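You operate a simulated robot arm through the tools that you are given. There is no shell and no other tool.

You run a simulated robot arm. Do the job below in one go: nothing can be reset, and whatever is moved stays where it is left.

Task
Swap the plug in the dummy neck for the brown one.
Fine: grey plug out to the bench, grit wiped off the rim with the black pad before fitting; pad back. What is to be rubbed or washed off counts as gone when no trace of it is left.
Where things are to end (x, y in the base frame): grey neck plug within 60 mm of [650, -20].

It is judged by the outcome, as a careful person would: the job done as asked, and still so three seconds after it is handed in. It fails if anything else is knocked over, pushed out of place, dropped, spilled or broken.

Robot
A 6-joint arm with a two-finger parallel gripper, fixed in place. Base frame: the origin is on the floor under the middle of its stand, x ahead of it, y to its left, z up; the work surface is at about z = 820. Units: mm, degrees, N and s.
With the tool pointing down near the work surface it reaches from about 380 to 900 mm from the base axis. Its first joint turns from -115.0 to 115.0 degrees. Payload 3.43 kg.
Tool frame: the origin (TCP) lies between the finger pads and is the grasp point; the fingertips stand 34 mm ahead of it; z points along the fingers, y is the line along which they close. Largest opening 128 mm; finger width 24, thickness 12; the body of the gripper, 48 by 130 mm, starts 96 mm behind the TCP.
Orientation is that of the tool frame in the base frame, as a unit quaternion [w, x, y, z]. With the fingers straight down and closing along the base's y, the tool's x points along the base's -x, its y along +y and its z along -z.

Tools
- The arm moves only by the tool servo_tool. Its argument "rows" is a list of rows, each a list of 7 numbers: the shift along the base's x, y, z in units of 40 mm (1.0 is 40 mm), then the turn, a rotation vector about the base's x, y, z in units of 4 degrees (1.0 is 4 degrees), then the finger opening in m, from 0 to 0.128. In form: [[x, y, z, rx, ry, rz, fingers], ...]. A call has 1 to 20 rows; each row shifts and turns the commanded pose from where the row before left it. A call with a number of a shift or a turn outside -1 to 1 is refused whole. Rows are played at 5 a second. More than 50 mm and 8.6 degrees between two rows, or a gripper value outside its range, and nothing of the call is played. A pose out of reach is approached as far as the arm can. The call stops where the force on the tool passes 40 N (or 10 N more than at its start, if that is more) or the arm is blocked; 0.2 s more then pass. Each finger travels about 108 mm/s and halts on what it meets, pressing with about 37 N; the grip force reading is that of the motor and also rises with nothing between the fingers. The clock runs only during rows and for 0.2 s after the last one: add rows that do not move to give the fingers time. The reply holds the time, the measured pose of the TCP, the force on the tool along the base axes, the opening and the grip force, in the units named above and with some noise, with the torque about the TCP (base axes, N m) and any sound that the robot's microphone picked up.
- Cameras (640 x 400 px; columns grow to the right, rows downward): "scene" is fixed at [220.7, -651.4, 1631]; the picture's right is [0.89, -0.46, 0.00], its down [-0.26, -0.49, -0.83] and it looks along [0.38, 0.74, -0.56] (base axes); focal length 315 px, centre (320, 200). "wrist" rides on the gripper at [76, -11, -160] in the tool frame; the picture's right is [0.15, 0.99, 0.00], its down [-0.88, 0.13, -0.46] and it looks along [-0.45, 0.07, 0.89] (tool axes); focal length 234 px, centre (320, 200). There is no depth. A picture from a camera that has moved, and an enlarged one, comes with that camera's place and axes in the base frame and with its lens.
- get_image(camera): a new picture of that camera. The clock stands still meanwhile.
- slide_trunk(by): moves the trunk up (or, below 0, down) by that many mm; the arm rides with it, the base frame stays. It gives what a move gives, with no picture.
- enlarge(camera, box): a new picture of the part [left, top, right, bottom] of that camera's present view, enlarged. The clock stands still meanwhile.
- job_done(): hands the job in; it is judged then, once.

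Nothing tells you positions but the pictures and the camera data. Unless the task says otherwise, let go and move clear before handing in.

The tools are called after ">>>" as a command line: name --pt "numbers of a row" for each row, then --argument value for the rest, lists and objects as JSON in quotes. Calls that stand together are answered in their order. servo_tool: Moves the arm, as the interface text tells. Its arguments: {"type":"object","properties":{"rows":{"type":"array","items":{"type":"array","items":{"type":"number"}}}},"required":["rows"]} The other tools are called the same way: slide_trunk (by) moves the trunk up or down; get_image (camera) takes a picture; enlarge (camera, box) takes an enlarged picture of a part of a camera's view; job_done () hands the job in.

At the start:

```text
time_s: 0.0
eef_pos: [378.8, 294.9, 1224.2]
ee_rot: [-0.001, 0.0, 1.0, 0.0]
wrist_force: [0.3, 0.3, -0.3]
moment: [-0.03, 0.04, 0.01]
grip_width: 127.8
grasp_force: 0.0
trunk travel left (down, up): [-575.0, 215.0]
```

scene: 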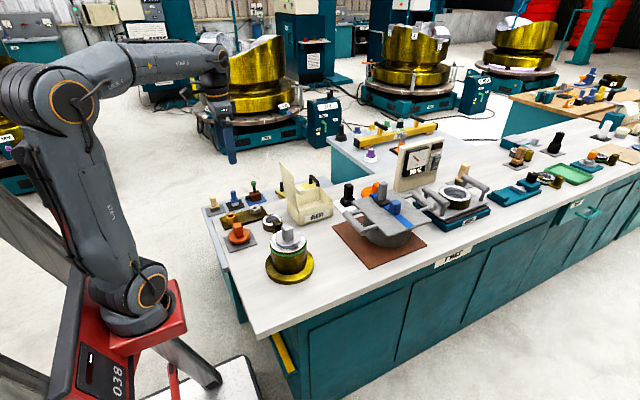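
wrist: 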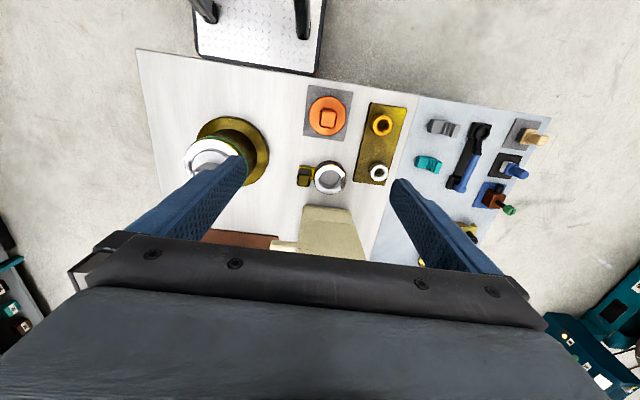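

I see a bench with a gold neck fixture holding a grey plug, plus many other items. I'll enlarge the pictures to find the brown plug, the black pad and the rim.

>>> enlarge --camera "scene" --box '[190, 160, 350, 290]'

>>> enlarge --camera "scene" --box '[320, 110, 480, 270]'

>>> enlarge --camera "wrist" --box '[130, 40, 390, 240]'

>>> enlarge --camera "wrist" --box '[350, 80, 570, 280]'

>>> enlarge --camera "scene" --box '[480, 60, 640, 200]'

```text
3.08 times, centred on (270, 225) of scene
camera zoom: at [220.7, -651.4, 1631.0], right [0.89, -0.46, 0.0], down [-0.26, -0.49, -0.83], along [0.38, 0.74, -0.56], focal length 968 px, centre (474, 123)
```

zoom: 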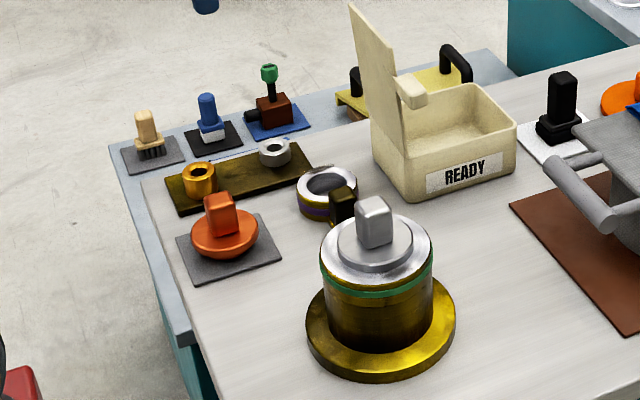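

```text
2.50 times, centred on (400, 190) of scene
camera zoom: at [220.7, -651.4, 1631.0], right [0.89, -0.46, 0.0], down [-0.26, -0.49, -0.83], along [0.38, 0.74, -0.56], focal length 787 px, centre (120, 225)
```

zoom: 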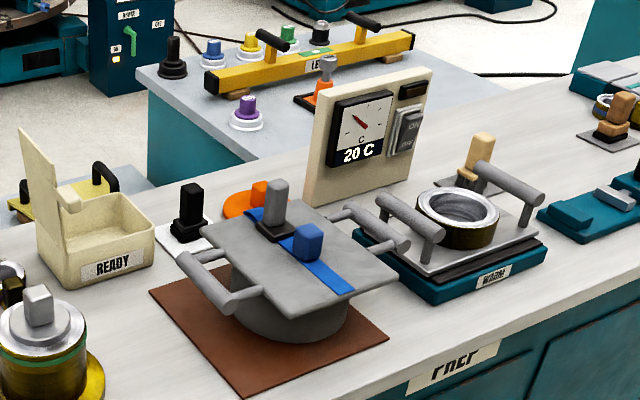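

```text
2.00 times, centred on (260, 140) of wrist
camera zoom: at [302.5, 282.1, 1384.5], right [-0.15, 0.99, 0.0], down [0.88, 0.13, 0.46], along [0.45, 0.07, -0.89], focal length 468 px, centre (440, 320)
```

zoom: 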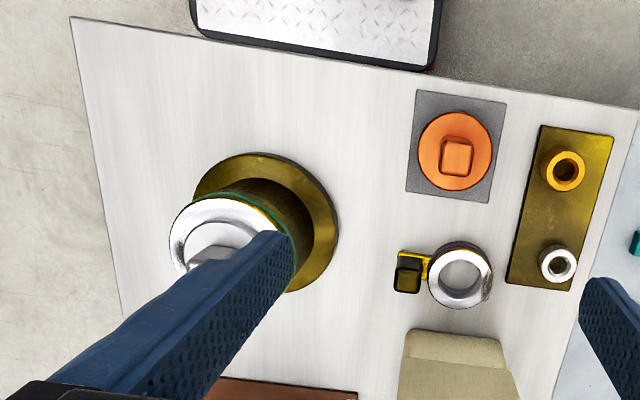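

```text
2.00 times, centred on (460, 180) of wrist
camera zoom: at [302.5, 282.1, 1384.5], right [-0.15, 0.99, 0.0], down [0.88, 0.13, 0.46], along [0.45, 0.07, -0.89], focal length 468 px, centre (40, 240)
```

zoom: 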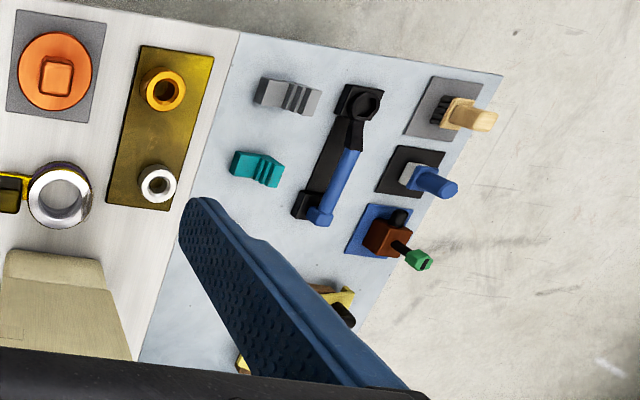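

```text
2.86 times, centred on (560, 130) of scene
camera zoom: at [220.7, -651.4, 1631.0], right [0.89, -0.46, 0.0], down [-0.26, -0.49, -0.83], along [0.38, 0.74, -0.56], focal length 899 px, centre (-366, 400)
```

zoom: 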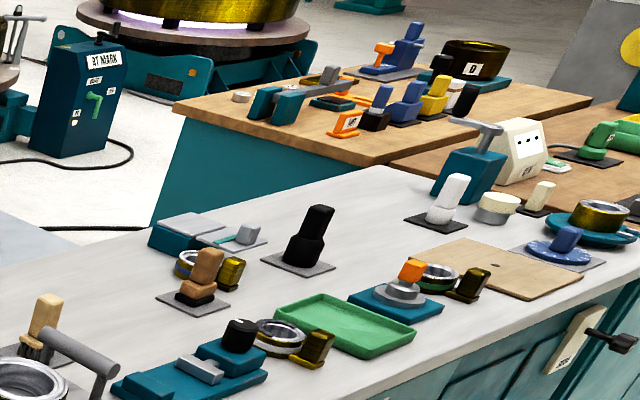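

The neck with the grey plug seems to be near (480, 80). I'm enlarging further to tell the plug candidates and pads apart.

>>> enlarge --camera "scene" --box '[200, 175, 280, 250]'

>>> enlarge --camera "scene" --box '[255, 215, 325, 285]'

>>> enlarge --camera "scene" --box '[335, 170, 435, 250]'

>>> enlarge --camera "scene" --box '[420, 160, 500, 240]'

>>> enlarge --camera "scene" --box '[260, 170, 350, 240]'

>>> enlarge --camera "wrist" --box '[280, 80, 420, 220]'

```text
5.33 times, centred on (240, 212) of scene
camera zoom: at [220.7, -651.4, 1631.0], right [0.89, -0.46, 0.0], down [-0.26, -0.49, -0.83], along [0.38, 0.74, -0.56], focal length 1678 px, centre (747, 133)
```

zoom: 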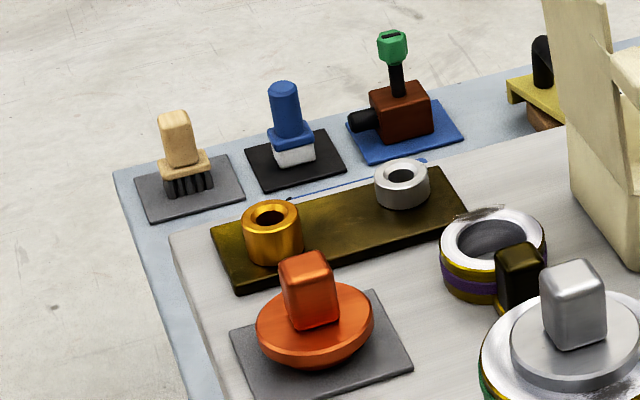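

```text
5.71 times, centred on (290, 250) of scene
camera zoom: at [220.7, -651.4, 1631.0], right [0.89, -0.46, 0.0], down [-0.26, -0.49, -0.83], along [0.38, 0.74, -0.56], focal length 1798 px, centre (491, -86)
```

zoom: 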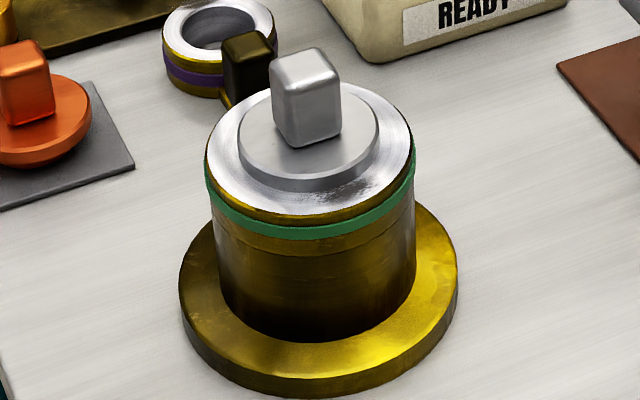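

```text
5.00 times, centred on (385, 210) of scene
camera zoom: at [220.7, -651.4, 1631.0], right [0.89, -0.46, 0.0], down [-0.26, -0.49, -0.83], along [0.38, 0.74, -0.56], focal length 1574 px, centre (-5, 150)
```

zoom: 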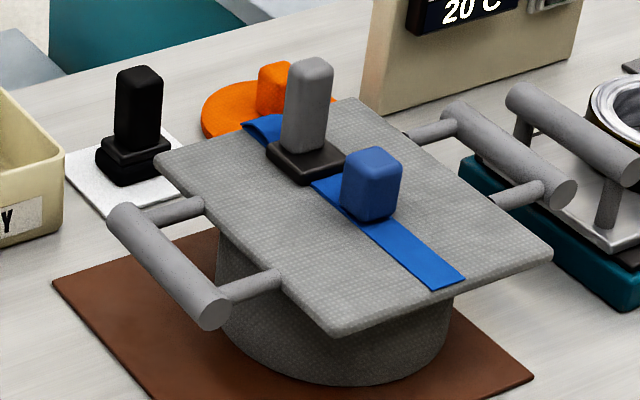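

```text
5.00 times, centred on (460, 200) of scene
camera zoom: at [220.7, -651.4, 1631.0], right [0.89, -0.46, 0.0], down [-0.26, -0.49, -0.83], along [0.38, 0.74, -0.56], focal length 1574 px, centre (-380, 200)
```

zoom: 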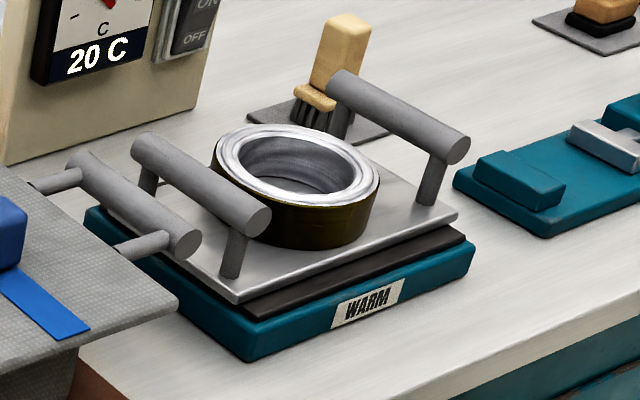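

```text
5.71 times, centred on (305, 205) of scene
camera zoom: at [220.7, -651.4, 1631.0], right [0.89, -0.46, 0.0], down [-0.26, -0.49, -0.83], along [0.38, 0.74, -0.56], focal length 1798 px, centre (406, 171)
```

zoom: 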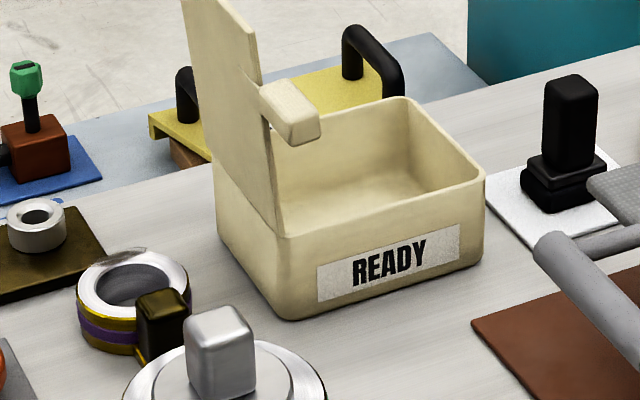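

```text
2.86 times, centred on (350, 150) of wrist
camera zoom: at [302.5, 282.1, 1384.5], right [-0.15, 0.99, 0.0], down [0.88, 0.13, 0.46], along [0.45, 0.07, -0.89], focal length 669 px, centre (234, 343)
```

zoom: 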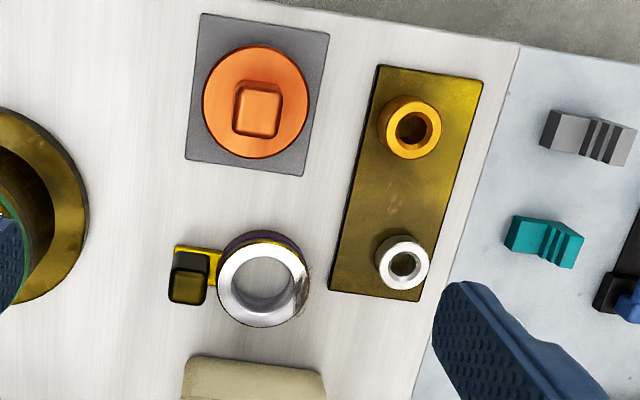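

The copper-brown plug with the square grip on the grey mat near (371, 336) looks like the "brown one". The black pad seems to be the black-handled block on the white tile near (860, 340). I'll move the arm up over the bench for a better look with the wrist camera.

>>> servo_tool --pt "1 0 0.5 0 0 0 0.128" --pt "1 0 0.5 0 0 0 0.128" --pt "1 0 0 0 0 0 0.128" --pt "1 -0.5 0 0 0 0 0.128" --pt "1 -0.5 0 0 0 0 0.128" --pt "0 0 0 0 0 0 0.128"

>>> get_image --camera "wrist"

```text
time_s: 1.4
eef_pos: [579.5, 254.2, 1263.6]
ee_rot: [0.001, 0.0, 1.0, 0.0]
wrist_force: [0.2, 0.2, -0.2]
moment: [0.04, -0.03, -0.02]
grip_width: 128.0
grasp_force: 0.0
trunk travel left (down, up): [-575.0, 215.0]
```

```text
taken
camera wrist: at [503.5, 241.3, 1423.9], right [-0.15, 0.99, 0.0], down [0.88, 0.13, 0.46], along [0.45, 0.07, -0.89], focal length 234 px, centre (320, 200)
```

wrist: 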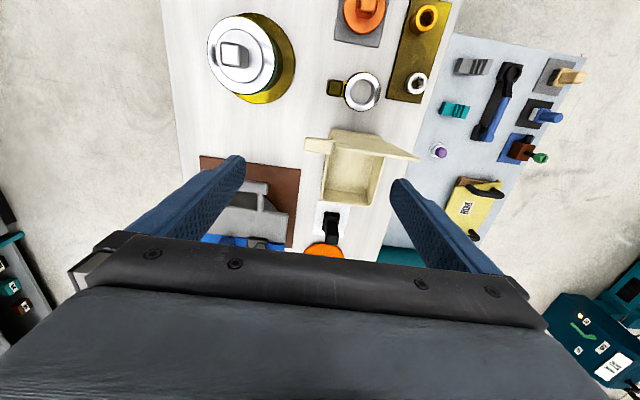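

>>> enlarge --camera "wrist" --box '[190, 0, 310, 110]'

>>> enlarge --camera "wrist" --box '[190, 130, 430, 260]'

>>> enlarge --camera "wrist" --box '[300, 0, 440, 120]'

>>> enlarge --camera "wrist" --box '[420, 30, 600, 250]'

```text
3.64 times, centred on (250, 55) of wrist
camera zoom: at [503.5, 241.3, 1423.9], right [-0.15, 0.99, 0.0], down [0.88, 0.13, 0.46], along [0.45, 0.07, -0.89], focal length 852 px, centre (574, 727)
```

zoom: 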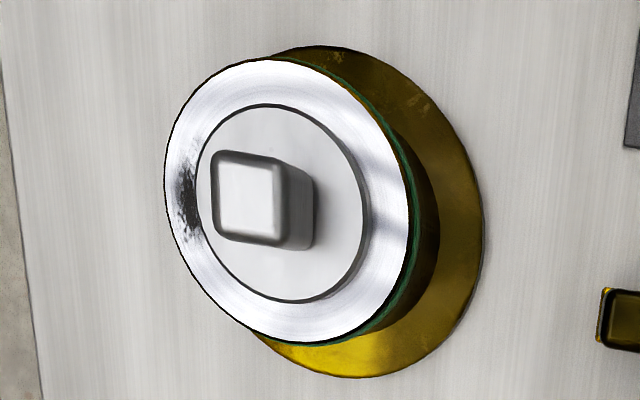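

```text
2.67 times, centred on (310, 195) of wrist
camera zoom: at [503.5, 241.3, 1423.9], right [-0.15, 0.99, 0.0], down [0.88, 0.13, 0.46], along [0.45, 0.07, -0.89], focal length 624 px, centre (347, 213)
```

zoom: 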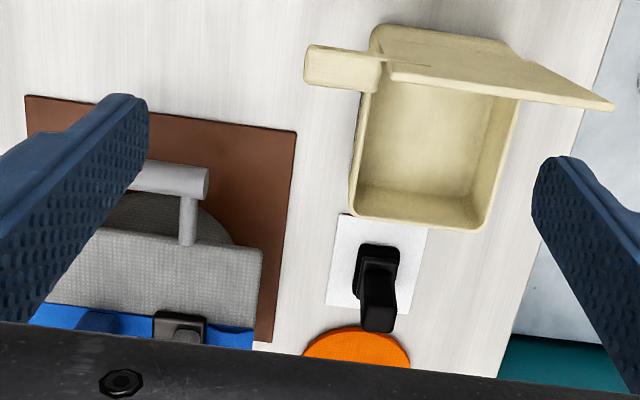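

```text
3.33 times, centred on (370, 60) of wrist
camera zoom: at [503.5, 241.3, 1423.9], right [-0.15, 0.99, 0.0], down [0.88, 0.13, 0.46], along [0.45, 0.07, -0.89], focal length 781 px, centre (153, 667)
```

zoom: 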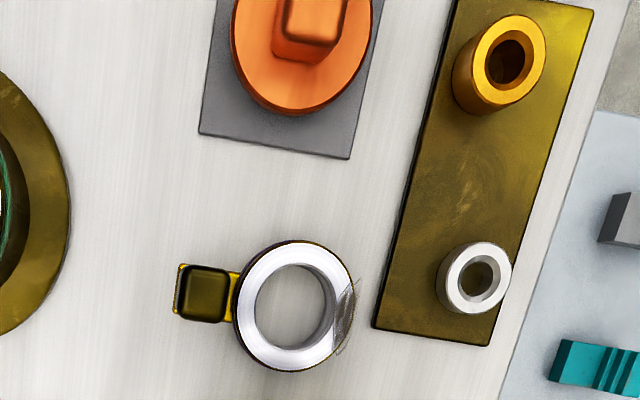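

```text
1.82 times, centred on (510, 140) of wrist
camera zoom: at [503.5, 241.3, 1423.9], right [-0.15, 0.99, 0.0], down [0.88, 0.13, 0.46], along [0.45, 0.07, -0.89], focal length 426 px, centre (-26, 309)
```

zoom: 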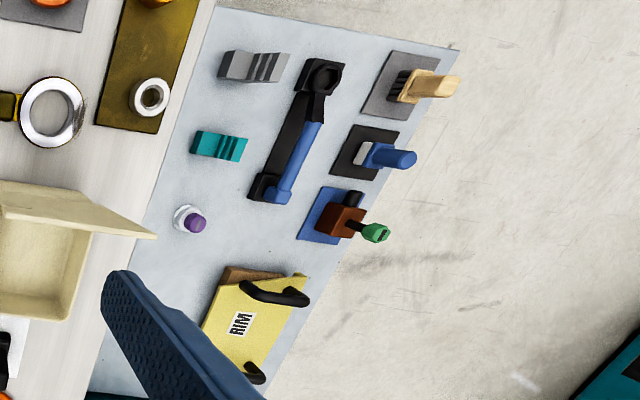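

The neck centre is about (485, 99), its rim at z≈936 and the grey plug's knob top at z≈996. There is a dark grit patch on the -y side of the rim. The black pad stands on its white tile at about (865, 330). I'm moving in for a closer look at the neck and plugs.

>>> servo_tool --pt "-0.77 -0.72 -0.8 0 0 0 0.128" --pt "-0.77 -0.72 -0.8 0 0 0 0.128" --pt "-0.77 -0.72 -0.8 0 0 0 0.128" --pt "-0.77 -0.72 -0.8 0 0 0 0.128" --pt "-0.77 -0.72 -0.8 0 0 0 0.128" --pt "0 0 0 0 0 0 0.128"

>>> get_image --camera "wrist"

```text
refused: row 1 steps farther than a row can; nothing moved
```

```text
taken
camera wrist: at [503.5, 241.3, 1423.9], right [-0.15, 0.99, 0.0], down [0.88, 0.13, 0.46], along [0.45, 0.07, -0.89], focal length 234 px, centre (320, 200)
```

wrist: 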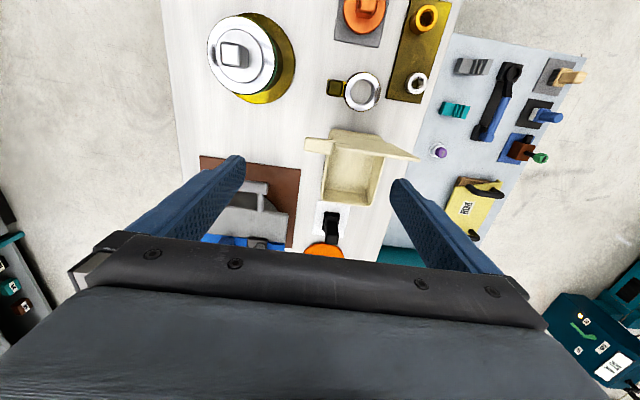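

The step was a bit over the 50 mm limit, so I'll use smaller steps to the same viewing point.

>>> servo_tool --pt "-0.64 -0.6 -0.67 0 0 0 0.128" --pt "-0.64 -0.6 -0.67 0 0 0 0.128" --pt "-0.64 -0.6 -0.67 0 0 0 0.128" --pt "-0.64 -0.6 -0.67 0 0 0 0.128" --pt "-0.64 -0.6 -0.67 0 0 0 0.128" --pt "-0.64 -0.6 -0.67 0 0 0 0.128" --pt "0 0 0 0 0 0 0.128"

>>> get_image --camera "wrist"

>>> enlarge --camera "wrist" --box '[210, 50, 430, 230]'

```text
time_s: 3.0
eef_pos: [425.8, 110.8, 1105.0]
ee_rot: [0.0, -0.001, 1.0, 0.0]
wrist_force: [0.4, 0.4, 0.6]
moment: [-0.01, 0.0, -0.02]
grip_width: 128.1
grasp_force: 0.0
trunk travel left (down, up): [-575.0, 215.0]
```

```text
taken
camera wrist: at [349.3, 97.9, 1264.2], right [-0.15, 0.99, 0.0], down [0.88, 0.13, 0.46], along [0.45, 0.07, -0.89], focal length 234 px, centre (320, 200)
```

wrist: 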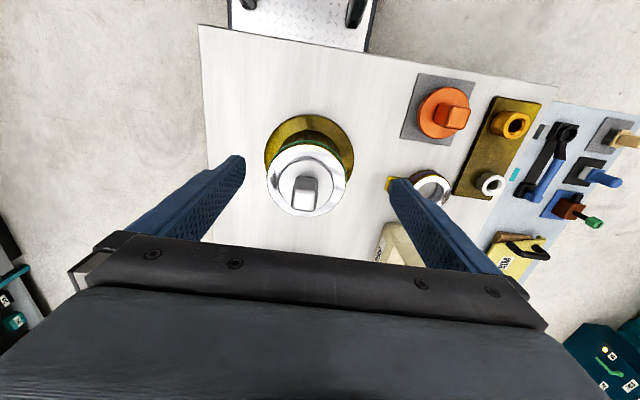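

```text
2.22 times, centred on (320, 140) of wrist
camera zoom: at [349.3, 97.9, 1264.2], right [-0.15, 0.99, 0.0], down [0.88, 0.13, 0.46], along [0.45, 0.07, -0.89], focal length 520 px, centre (320, 333)
```

zoom: 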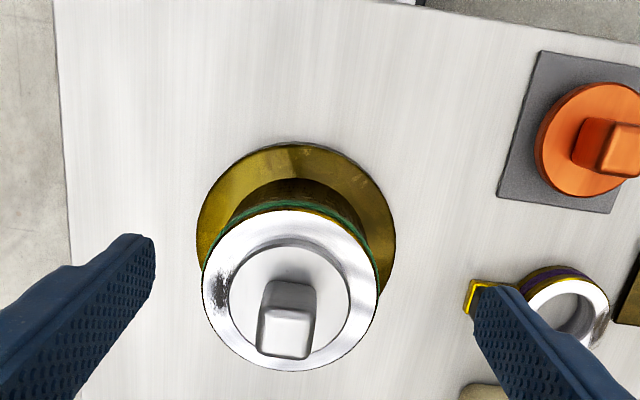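

>>> enlarge --camera "wrist" --box '[255, 110, 365, 220]'

>>> enlarge --camera "wrist" --box '[390, 60, 490, 150]'

>>> enlarge --camera "scene" --box '[220, 215, 265, 255]'

>>> enlarge --camera "scene" --box '[340, 175, 370, 210]'

```text
3.64 times, centred on (310, 165) of wrist
camera zoom: at [349.3, 97.9, 1264.2], right [-0.15, 0.99, 0.0], down [0.88, 0.13, 0.46], along [0.45, 0.07, -0.89], focal length 852 px, centre (356, 327)
```

zoom: 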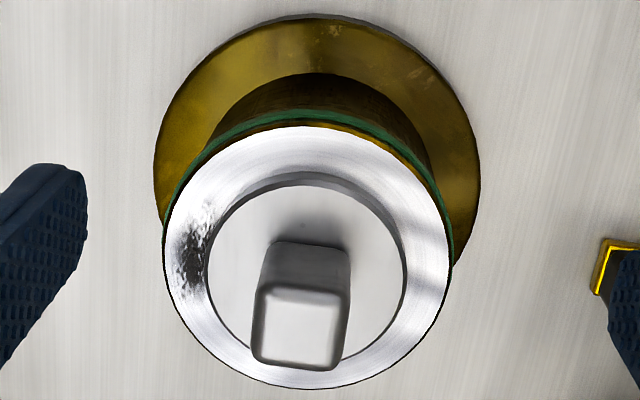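

```text
4.44 times, centred on (440, 105) of wrist
camera zoom: at [349.3, 97.9, 1264.2], right [-0.15, 0.99, 0.0], down [0.88, 0.13, 0.46], along [0.45, 0.07, -0.89], focal length 1041 px, centre (-213, 622)
```

zoom: 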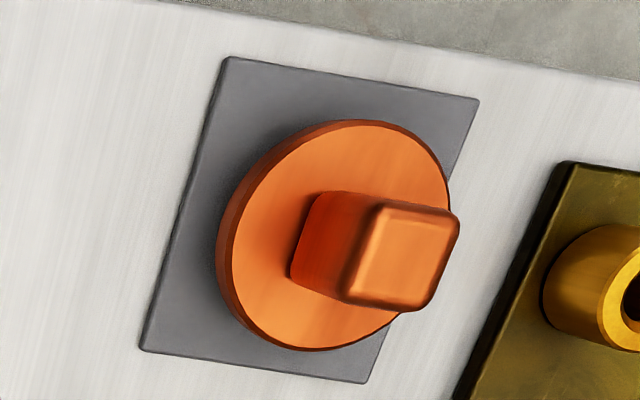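

```text
10.00 times, centred on (242, 235) of scene
camera zoom: at [220.7, -651.4, 1631.0], right [0.89, -0.46, 0.0], down [-0.26, -0.49, -0.83], along [0.38, 0.74, -0.56], focal length 3147 px, centre (1095, -150)
```

zoom: 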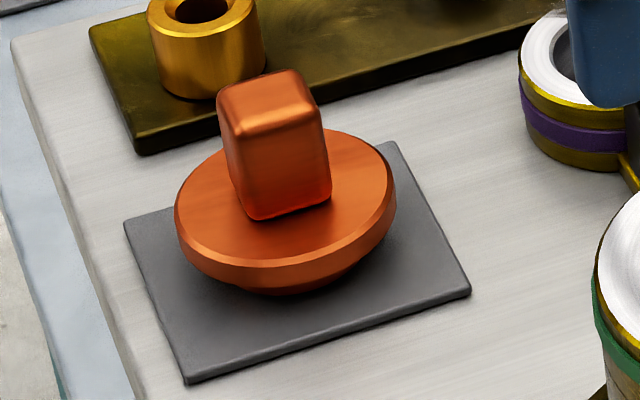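

```text
11.43 times, centred on (355, 192) of scene
camera zoom: at [220.7, -651.4, 1631.0], right [0.89, -0.46, 0.0], down [-0.26, -0.49, -0.83], along [0.38, 0.74, -0.56], focal length 3597 px, centre (-80, 286)
```

zoom: 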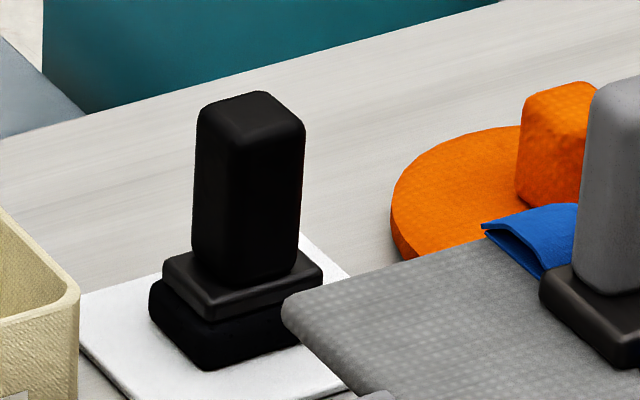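

The grey knob is a 30 mm square, aligned with the base axes, centred at about (488, 99) with its top at z≈996. I'll move over it and come down part-way to check before gripping.

>>> servo_tool --pt "0.78 -0.15 0 0 0 0 0.128" --pt "0.78 -0.15 0 0 0 0 0.128" --pt "0 0 -0.8 0 0 0 0.1" --pt "0 0 -0.8 0 0 0 0.08" --pt "0 0 0 0 0 0 0.08"

>>> get_image --camera "wrist"

>>> enlarge --camera "scene" --box '[235, 180, 345, 280]'

```text
time_s: 4.2
eef_pos: [488.1, 98.1, 1040.0]
ee_rot: [0.0, 0.0, 1.0, 0.001]
wrist_force: [0.1, 0.0, 0.0]
moment: [0.01, -0.01, 0.02]
grip_width: 79.9
grasp_force: 0.2
trunk travel left (down, up): [-575.0, 215.0]
```

```text
taken
camera wrist: at [411.1, 85.7, 1199.5], right [-0.15, 0.99, 0.0], down [0.88, 0.13, 0.46], along [0.45, 0.07, -0.89], focal length 234 px, centre (320, 200)
```

wrist: 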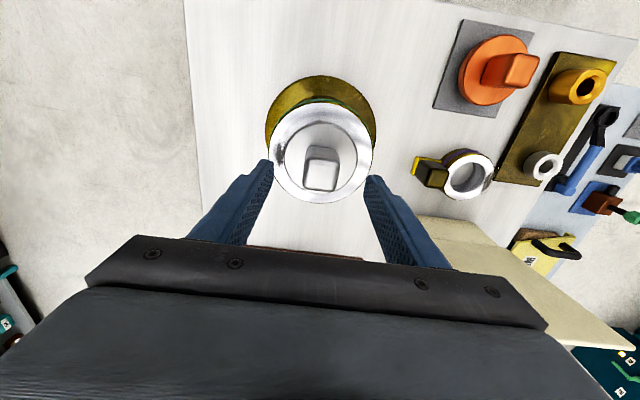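

```text
4.00 times, centred on (290, 230) of scene
camera zoom: at [220.7, -651.4, 1631.0], right [0.89, -0.46, 0.0], down [-0.26, -0.49, -0.83], along [0.38, 0.74, -0.56], focal length 1259 px, centre (440, 80)
```

zoom: 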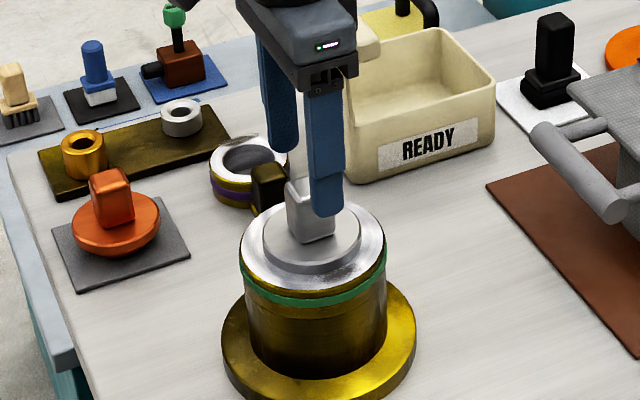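

The fingers straddle the knob. I'll come down to z≈985 and close gently on it.

>>> servo_tool --pt "0 0 -0.7 0 0 0 0.08" --pt "0 0 -0.68 0 0 0 0.08" --pt "0 0 0 0 0 0 0.06" --pt "0 0 0 0 0 0 0.04" --pt "0 0 0 0 0 0 0.02" --pt "0 0 0 0 0 0 0.02" --pt "0 0 0 0 0 0 0.02"

>>> get_image --camera "wrist"

```text
time_s: 5.8
eef_pos: [488.1, 99.7, 986.4]
ee_rot: [0.001, 0.0, 1.0, 0.0]
wrist_force: [1.7, 6.8, 21.4]
moment: [0.11, 0.0, -0.14]
grip_width: 33.8
grasp_force: 36.8
trunk travel left (down, up): [-575.0, 215.0]
```

```text
taken
camera wrist: at [410.5, 86.6, 1145.8], right [-0.15, 0.99, 0.0], down [0.88, 0.13, 0.46], along [0.45, 0.07, -0.89], focal length 234 px, centre (320, 200)
```

wrist: 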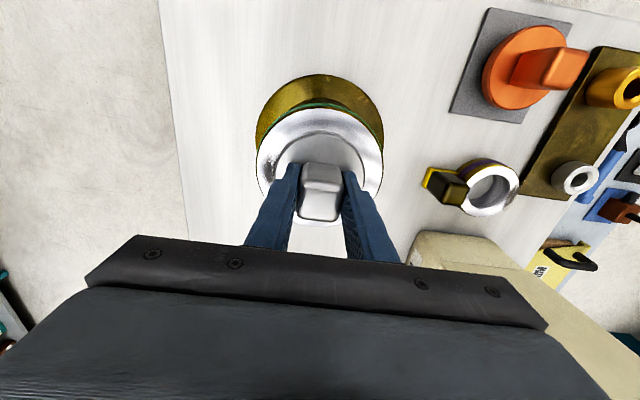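

The knob is gripped (33.8 mm wide). I'll draw the plug straight up in small steps, watching the force.

>>> servo_tool --pt "0 0 0.1 0 0 0 0.02" --pt "0 0 0.15 0 0 0 0.02" --pt "0 0 0.25 0 0 0 0.02" --pt "0 0 0.4 0 0 0 0.02" --pt "0 0 0.5 0 0 0 0.02" --pt "0 0 0 0 0 0 0.02"

>>> get_image --camera "wrist"

>>> enlarge --camera "scene" --box '[235, 180, 345, 280]'

```text
time_s: 7.2
eef_pos: [487.4, 98.2, 1040.2]
ee_rot: [-0.001, 0.0, 1.0, 0.0]
wrist_force: [-0.1, -0.5, -2.6]
moment: [0.0, 0.01, 0.02]
grip_width: 33.9
grasp_force: 37.1
trunk travel left (down, up): [-575.0, 215.0]
```

```text
taken
camera wrist: at [411.6, 85.6, 1200.6], right [-0.15, 0.99, 0.0], down [0.88, 0.13, 0.46], along [0.45, 0.07, -0.89], focal length 234 px, centre (320, 200)
```

wrist: 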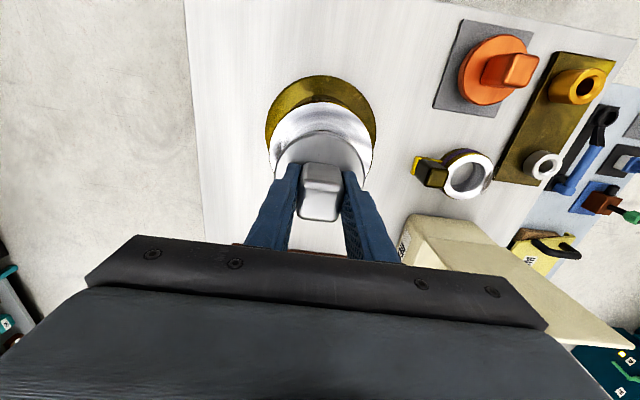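

```text
4.00 times, centred on (290, 230) of scene
camera zoom: at [220.7, -651.4, 1631.0], right [0.89, -0.46, 0.0], down [-0.26, -0.49, -0.83], along [0.38, 0.74, -0.56], focal length 1259 px, centre (440, 80)
```

zoom: 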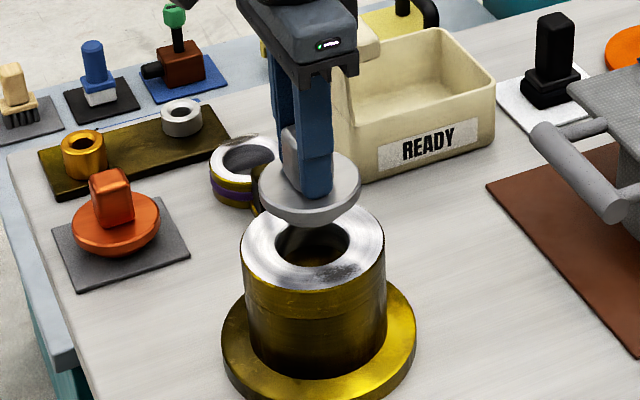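

The plug is free and a dark smear is visible on the rim. I'll carry the plug up and over to about (640, -25) on the bare bench, then lower it partway.

>>> servo_tool --pt "0 0 0.75 0 0 0 0.02" --pt "0 0 0.75 0 0 0 0.02" --pt "0.763 -0.616 0 0 0 0 0.02" --pt "0.763 -0.616 0 0 0 0 0.02" --pt "0.763 -0.616 0 0 0 0 0.02" --pt "0.763 -0.616 0 0 0 0 0.02" --pt "0.763 -0.616 0 0 0 0 0.02" --pt "0 0 -0.9 0 0 0 0.02" --pt "0 0 -0.9 0 0 0 0.02" --pt "0 0 -0.9 0 0 0 0.02" --pt "0 0 -0.9 0 0 0 0.02" --pt "0 0 -0.9 0 0 0 0.02" --pt "0 0 0 0 0 0 0.02"

>>> enlarge --camera "scene" --box '[260, 180, 430, 310]'

>>> get_image --camera "wrist"

```text
time_s: 10.0
eef_pos: [639.6, -23.8, 918.8]
ee_rot: [0.001, 0.0, 1.0, 0.0]
wrist_force: [0.0, -0.1, -2.1]
moment: [-0.04, -0.01, -0.01]
grip_width: 34.1
grasp_force: 37.3
trunk travel left (down, up): [-575.0, 215.0]
```

```text
3.08 times, centred on (345, 245) of scene
camera zoom: at [220.7, -651.4, 1631.0], right [0.89, -0.46, 0.0], down [-0.26, -0.49, -0.83], along [0.38, 0.74, -0.56], focal length 968 px, centre (243, 62)
```

zoom: 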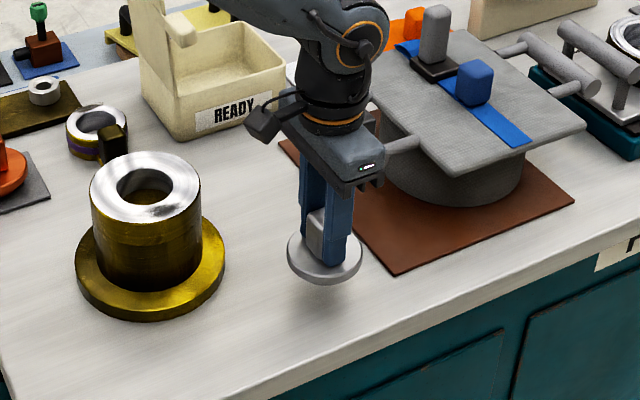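

```text
taken
camera wrist: at [563.7, -36.7, 1079.1], right [-0.15, 0.99, 0.0], down [0.88, 0.13, 0.46], along [0.45, 0.07, -0.89], focal length 234 px, centre (320, 200)
```

wrist: 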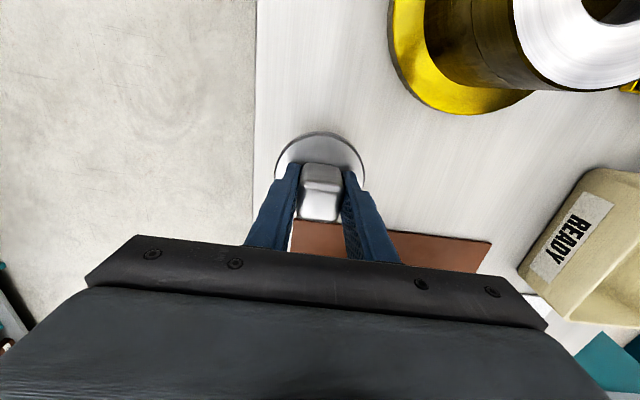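

The plug hangs above clear bench about 70 mm in from the edge. I'll lower it gently to touch down.

>>> servo_tool --pt "0 0 -0.4 0 0 0 0.02" --pt "0 0 -0.2 0 0 0 0.02" --pt "0 0 -0.08 0 0 0 0.02" --pt "0 0 -0.08 0 0 0 0.02" --pt "0 0 0 0 0 0 0.02"

>>> enlarge --camera "scene" --box '[310, 220, 390, 300]'

```text
time_s: 11.2
eef_pos: [640.1, -23.7, 890.1]
ee_rot: [0.0, 0.001, 1.0, 0.0]
wrist_force: [-0.3, -0.1, -2.2]
moment: [0.0, -0.02, -0.02]
grip_width: 33.6
grasp_force: 37.3
trunk travel left (down, up): [-575.0, 215.0]
```

```text
5.00 times, centred on (350, 260) of scene
camera zoom: at [220.7, -651.4, 1631.0], right [0.89, -0.46, 0.0], down [-0.26, -0.49, -0.83], along [0.38, 0.74, -0.56], focal length 1574 px, centre (170, -100)
```

zoom: 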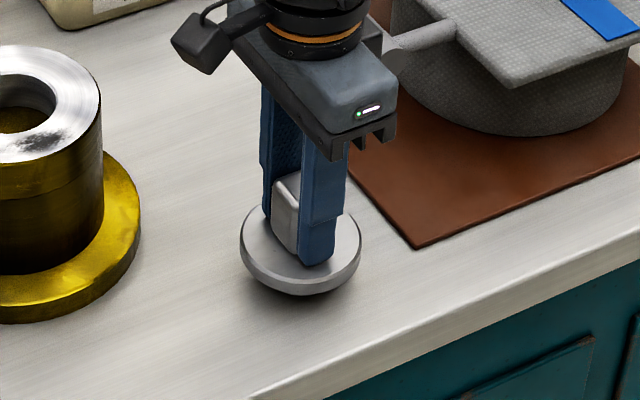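

>>> servo_tool --pt "0 0 -0.05 0 0 0 0.02" --pt "0 0 -0.05 0 0 0 0.02" --pt "0 0 -0.05 0 0 0 0.02" --pt "0 0 0 0 0 0 0.02"

```text
time_s: 12.2
eef_pos: [641.2, -23.1, 884.1]
ee_rot: [0.0, 0.001, 1.0, 0.0]
wrist_force: [-0.8, 1.0, 1.1]
moment: [0.01, 0.08, 0.0]
grip_width: 33.8
grasp_force: 36.9
trunk travel left (down, up): [-575.0, 215.0]
```

Contact with the bench is just beginning at z≈884. I'll press one more millimetre, open, and back off.

>>> servo_tool --pt "0 0 -0.03 0 0 0 0.02" --pt "0 0 0 0 0 0 0.02" --pt "0 0 0 0 0 0 0.04" --pt "0 0 0 0 0 0 0.06" --pt "0 0 0 0 0 0 0.07" --pt "0 0 0 0 0 0 0.07"

>>> get_image --camera "wrist"

>>> enlarge --camera "scene" --box '[310, 220, 390, 300]'

```text
time_s: 13.6
eef_pos: [640.4, -23.4, 883.5]
ee_rot: [0.0, -0.001, 1.0, 0.0]
wrist_force: [0.3, -0.6, 16.3]
moment: [0.01, 0.02, -0.03]
grip_width: 66.6
grasp_force: 0.1
trunk travel left (down, up): [-575.0, 215.0]
```

```text
taken
camera wrist: at [563.8, -36.9, 1043.5], right [-0.15, 0.99, 0.0], down [0.88, 0.13, 0.46], along [0.45, 0.07, -0.89], focal length 234 px, centre (320, 200)
```

wrist: 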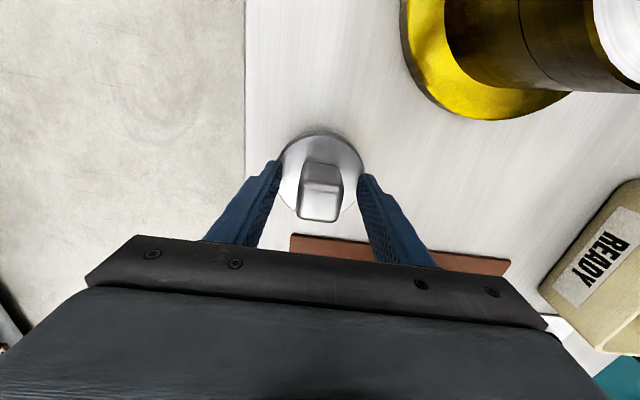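

```text
5.00 times, centred on (350, 260) of scene
camera zoom: at [220.7, -651.4, 1631.0], right [0.89, -0.46, 0.0], down [-0.26, -0.49, -0.83], along [0.38, 0.74, -0.56], focal length 1574 px, centre (170, -100)
```

zoom: 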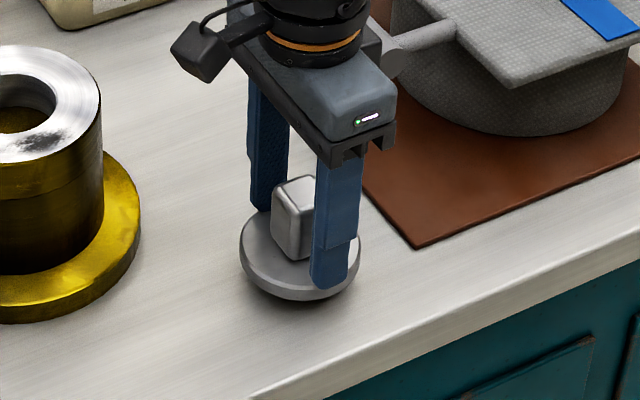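

The grey plug is standing on the bench at about (640, -24). I'll raise well clear and travel at height toward the black pad to look at it.

>>> servo_tool --pt "0 0 0.5 0 0 0 0.07" --pt "0 0 1 0 0 0 0.07" --pt "0 0 1 0 0 0 0.08" --pt "0 0 1 0 0 0 0.1" --pt "0 0 1 0 0 0 0.1" --pt "0 0 1 0 0 0 0.1" --pt "0 0 0.8 0 0 0 0.1" --pt "0.39 0.9 0 0 0 0 0.1" --pt "0.39 0.9 0 0 0 0 0.1" --pt "0.39 0.9 0 0 0 0 0.1" --pt "0.39 0.9 0 0 0 0 0.1" --pt "0.39 0.9 0 0 0 0 0.1" --pt "0.39 0.9 0 0 0 0 0.1" --pt "0.39 0.9 0 0 0 0 0.1" --pt "0.39 0.9 0 0 0 0 0.1" --pt "0.39 0.9 0 0 0 0 0.1" --pt "0 0 0 0 0 0 0.1"

>>> get_image --camera "wrist"

>>> get_image --camera "scene"

```text
time_s: 17.2
eef_pos: [777.2, 291.3, 1134.4]
ee_rot: [-0.001, 0.0, 1.0, 0.0]
wrist_force: [0.2, -0.8, -0.2]
moment: [0.0, -0.03, 0.02]
grip_width: 99.7
grasp_force: 0.0
out of reach, approached as far as the arm can: row 16
trunk travel left (down, up): [-575.0, 215.0]
```

```text
taken
camera wrist: at [700.2, 278.7, 1294.7], right [-0.15, 0.99, 0.0], down [0.88, 0.13, 0.45], along [0.45, 0.07, -0.89], focal length 234 px, centre (320, 200)
```

wrist: 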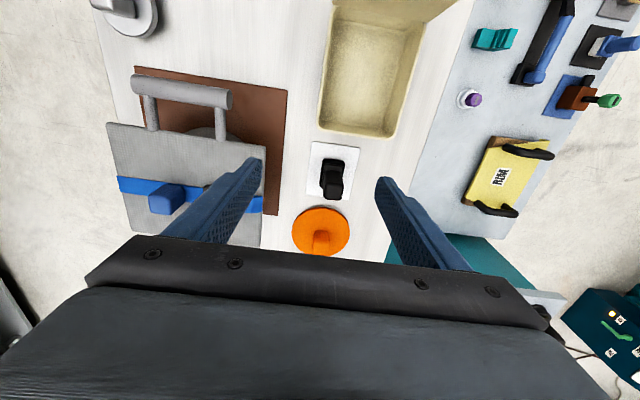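

```text
taken
```

scene: 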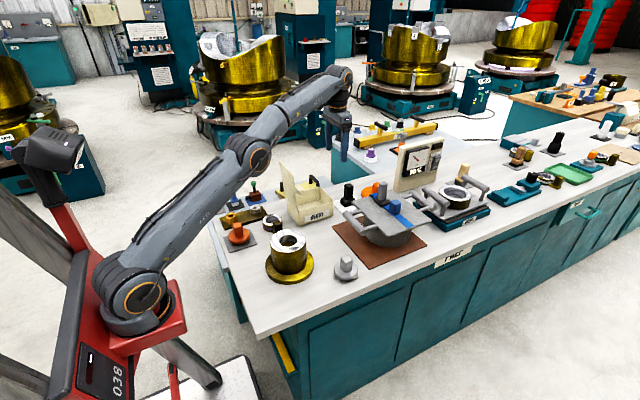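

At this trunk height the arm is stretched too far. I'll raise the trunk to gain horizontal reach; first I'm zooming on the pad to get its orientation.

>>> enlarge --camera "wrist" --box '[290, 130, 380, 220]'

>>> slide_trunk --by 150

```text
4.44 times, centred on (335, 175) of wrist
camera zoom: at [700.2, 278.7, 1294.7], right [-0.15, 0.99, 0.0], down [0.88, 0.13, 0.45], along [0.45, 0.07, -0.89], focal length 1041 px, centre (253, 311)
```

zoom: 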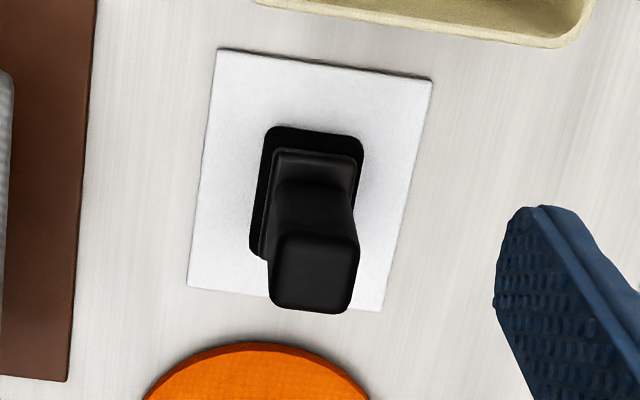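

```text
time_s: 18.9
eef_pos: [738.9, 290.0, 1284.5]
ee_rot: [0.0, -0.001, 1.0, 0.0]
wrist_force: [0.2, 0.0, 0.0]
moment: [-0.01, -0.01, 0.04]
grip_width: 100.0
grasp_force: 0.1
trunk travel left (down, up): [-725.0, 65.0]
```

The pad handle is a 30 mm square centred at about (866, 328) with its top at z≈928, and its white tile spans x 810–930, y 281–380. I'll come down to a mid height and then reach out over it.

>>> servo_tool --pt "0.25 0.055 -0.95 0 0 0 0.1" --pt "0.25 0.055 -0.95 0 0 0 0.1" --pt "0.25 0.055 -0.95 0 0 0 0.1" --pt "0.25 0.055 -0.95 0 0 0 0.1" --pt "0.25 0.055 -0.95 0 0 0 0.1" --pt "0.25 0.055 -0.95 0 0 0 0.1" --pt "0 0 0 0 0 0 0.1"

>>> get_image --camera "scene"

```text
time_s: 20.6
eef_pos: [797.9, 304.2, 1054.6]
ee_rot: [0.0, 0.0, 1.0, 0.0]
wrist_force: [0.4, 0.5, 0.9]
moment: [0.01, 0.0, -0.04]
grip_width: 100.0
grasp_force: 0.1
trunk travel left (down, up): [-725.0, 65.0]
```

```text
taken
```

scene: 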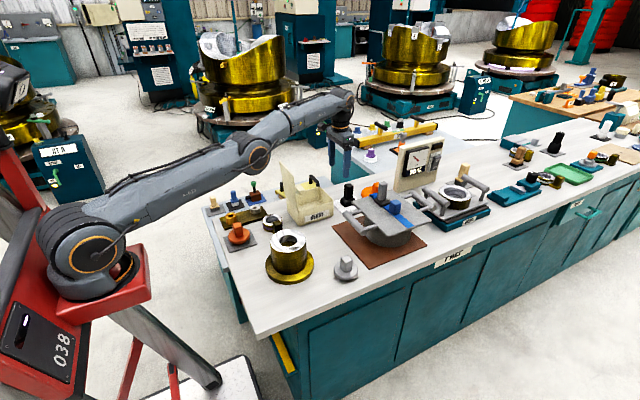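

The pad is at ~926 mm radius, beyond the straight-down reach, so I'll lean the tool outward (fingers pointing toward +x) about 36°. The fingers still close flat on the handle's ±y faces that way. I'm tilting here first, well above everything.

>>> servo_tool --pt "0 0 0 0 -1 0 0.08" --pt "0 0 0 0 -1 0 0.08" --pt "0 0 0 0 -1 0 0.075" --pt "0 0 0 0 -1 0 0.075" --pt "0 0 0 0 -1 0 0.075" --pt "0 0 0 0 -1 0 0.075" --pt "0 0 0 0 -1 0 0.075" --pt "0 0 0 0 -1 0 0.075" --pt "0 0 0 0 -1 0 0.075" --pt "0 0 0 0 0 0 0.075"

>>> get_image --camera "wrist"

>>> enlarge --camera "scene" --box '[220, 60, 440, 230]'

```text
time_s: 22.8
eef_pos: [923.0, 358.8, 1071.0]
ee_rot: [0.308, 0.0, 0.952, -0.001]
wrist_force: [0.3, 0.0, 0.0]
moment: [-0.03, 0.02, -0.03]
grip_width: 75.2
grasp_force: 0.1
out of reach, approached as far as the arm can: row 1, 2, 3, 4, 5, 6, 7, 8, 9
trunk travel left (down, up): [-725.0, 65.0]
```

```text
taken
camera wrist: at [766.5, 344.9, 1156.0], right [-0.12, 0.99, -0.09], down [0.45, 0.13, 0.89], along [0.89, 0.07, -0.46], focal length 234 px, centre (320, 200)
```

wrist: 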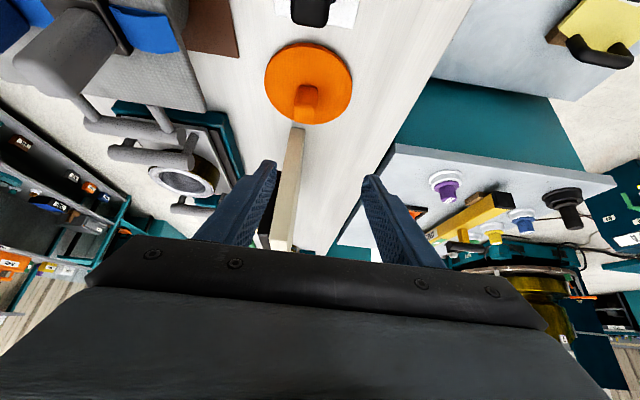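

```text
2.35 times, centred on (330, 145) of scene
camera zoom: at [220.7, -651.4, 1631.0], right [0.89, -0.46, 0.0], down [-0.26, -0.49, -0.83], along [0.38, 0.74, -0.56], focal length 740 px, centre (296, 329)
```

zoom: 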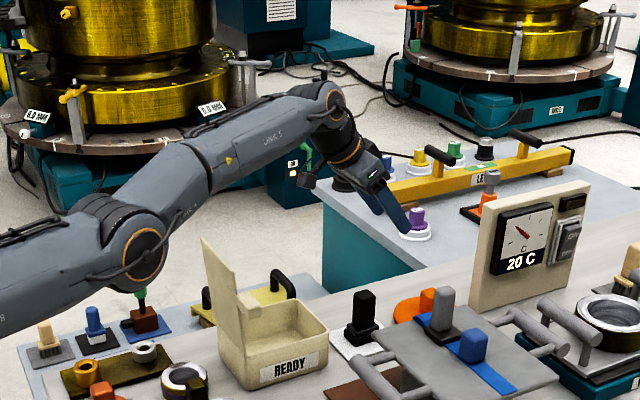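

The commanded tilt pulled the arm off its position (tool now at about (923, 359, 1071)), still high above everything. I'm looking at the whole arm to understand its configuration before moving further.

>>> get_image --camera "scene"

>>> enlarge --camera "scene" --box '[0, 60, 380, 320]'

```text
taken
```

scene: 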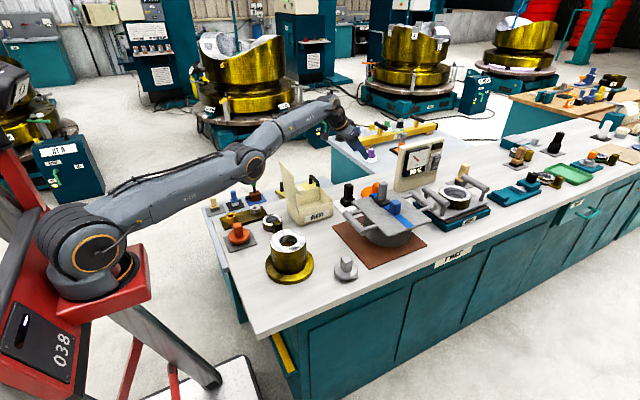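

```text
1.54 times, centred on (190, 190) of scene
camera zoom: at [220.7, -651.4, 1631.0], right [0.89, -0.46, 0.0], down [-0.26, -0.49, -0.83], along [0.38, 0.74, -0.56], focal length 484 px, centre (520, 215)
```

zoom: 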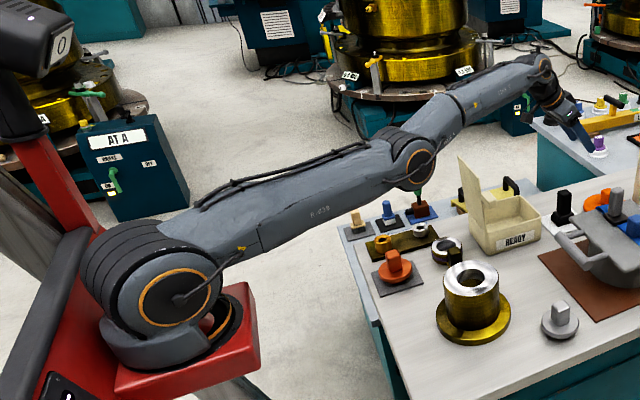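

>>> servo_tool --pt "0 0 0 0 0 0 0.075"

```text
time_s: 23.1
eef_pos: [923.0, 358.7, 1071.4]
ee_rot: [0.309, 0.0, 0.951, -0.001]
wrist_force: [0.1, -0.5, -0.1]
moment: [-0.01, 0.0, 0.0]
grip_width: 74.9
grasp_force: 0.1
trunk travel left (down, up): [-725.0, 65.0]
```

The command is now re-based at the current pose. I'll test whether the arm retracts normally with a small inward move.

>>> servo_tool --pt "-0.5 -0.2 0 0 0 0 0.075" --pt "-0.5 -0.2 0 0 0 0 0.075"

```text
time_s: 23.8
eef_pos: [922.4, 359.4, 1073.3]
ee_rot: [0.309, 0.001, 0.951, -0.001]
wrist_force: [0.4, 0.2, -0.6]
moment: [-0.03, -0.01, 0.01]
grip_width: 75.1
grasp_force: 0.1
out of reach, approached as far as the arm can: row 1, 2
trunk travel left (down, up): [-725.0, 65.0]
```

It won't fold inward from this stretched pose. A combined downward and inward move should let the elbow bend upward; the space below is clear to about z=950, so I'll try two such steps.

>>> servo_tool --pt "-0.3 -0.1 -0.9 0 0 0 0.075" --pt "-0.3 -0.1 -0.9 0 0 0 0.075"

```text
time_s: 24.4
eef_pos: [924.0, 362.9, 1001.9]
ee_rot: [0.309, 0.001, 0.951, -0.001]
wrist_force: [0.1, 1.1, 0.0]
moment: [0.0, 0.0, 0.0]
grip_width: 75.0
grasp_force: 0.0
out of reach, approached as far as the arm can: row 1, 2
trunk travel left (down, up): [-725.0, 65.0]
```

>>> servo_tool --pt "0.6 0.25 0.5 0 0 0 0.075" --pt "0.6 0.25 0.5 0 0 0 0.075" --pt "0 0 0 0 0 0 0.075"

```text
time_s: 25.1
eef_pos: [925.0, 364.8, 1034.3]
ee_rot: [0.31, 0.0, 0.951, -0.001]
wrist_force: [0.3, -0.5, -1.2]
moment: [-0.03, 0.03, 0.01]
grip_width: 75.1
grasp_force: 0.1
out of reach, approached as far as the arm can: row 1, 2
trunk travel left (down, up): [-725.0, 65.0]
```

>>> servo_tool --pt "0.9 0.35 -0.2 0 0 0 0.075" --pt "0.9 0.35 -0.3 0 0 0 0.075" --pt "0 0 -0.9 0 0 0 0.075" --pt "-0.5 -0.2 -0.6 0 0 0 0.075" --pt "-1 -0.4 0 0 0 0 0.075" --pt "0 0 0 0 0 0 0.075"

>>> enlarge --camera "scene" --box '[60, 60, 440, 300]'

```text
time_s: 26.6
eef_pos: [863.5, 342.8, 960.7]
ee_rot: [0.31, 0.0, 0.951, 0.001]
wrist_force: [1.1, -0.1, 0.3]
moment: [0.01, -0.03, 0.02]
grip_width: 75.1
grasp_force: 0.1
out of reach, approached as far as the arm can: row 1, 2
trunk travel left (down, up): [-725.0, 65.0]
```

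```text
1.67 times, centred on (250, 180) of scene
camera zoom: at [220.7, -651.4, 1631.0], right [0.89, -0.46, 0.0], down [-0.26, -0.49, -0.83], along [0.38, 0.74, -0.56], focal length 524 px, centre (437, 233)
```

zoom: 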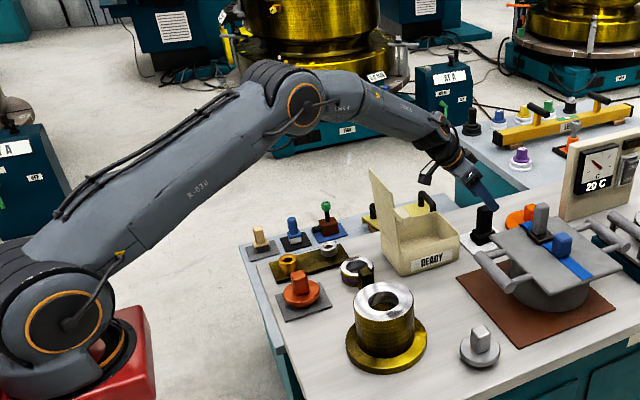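

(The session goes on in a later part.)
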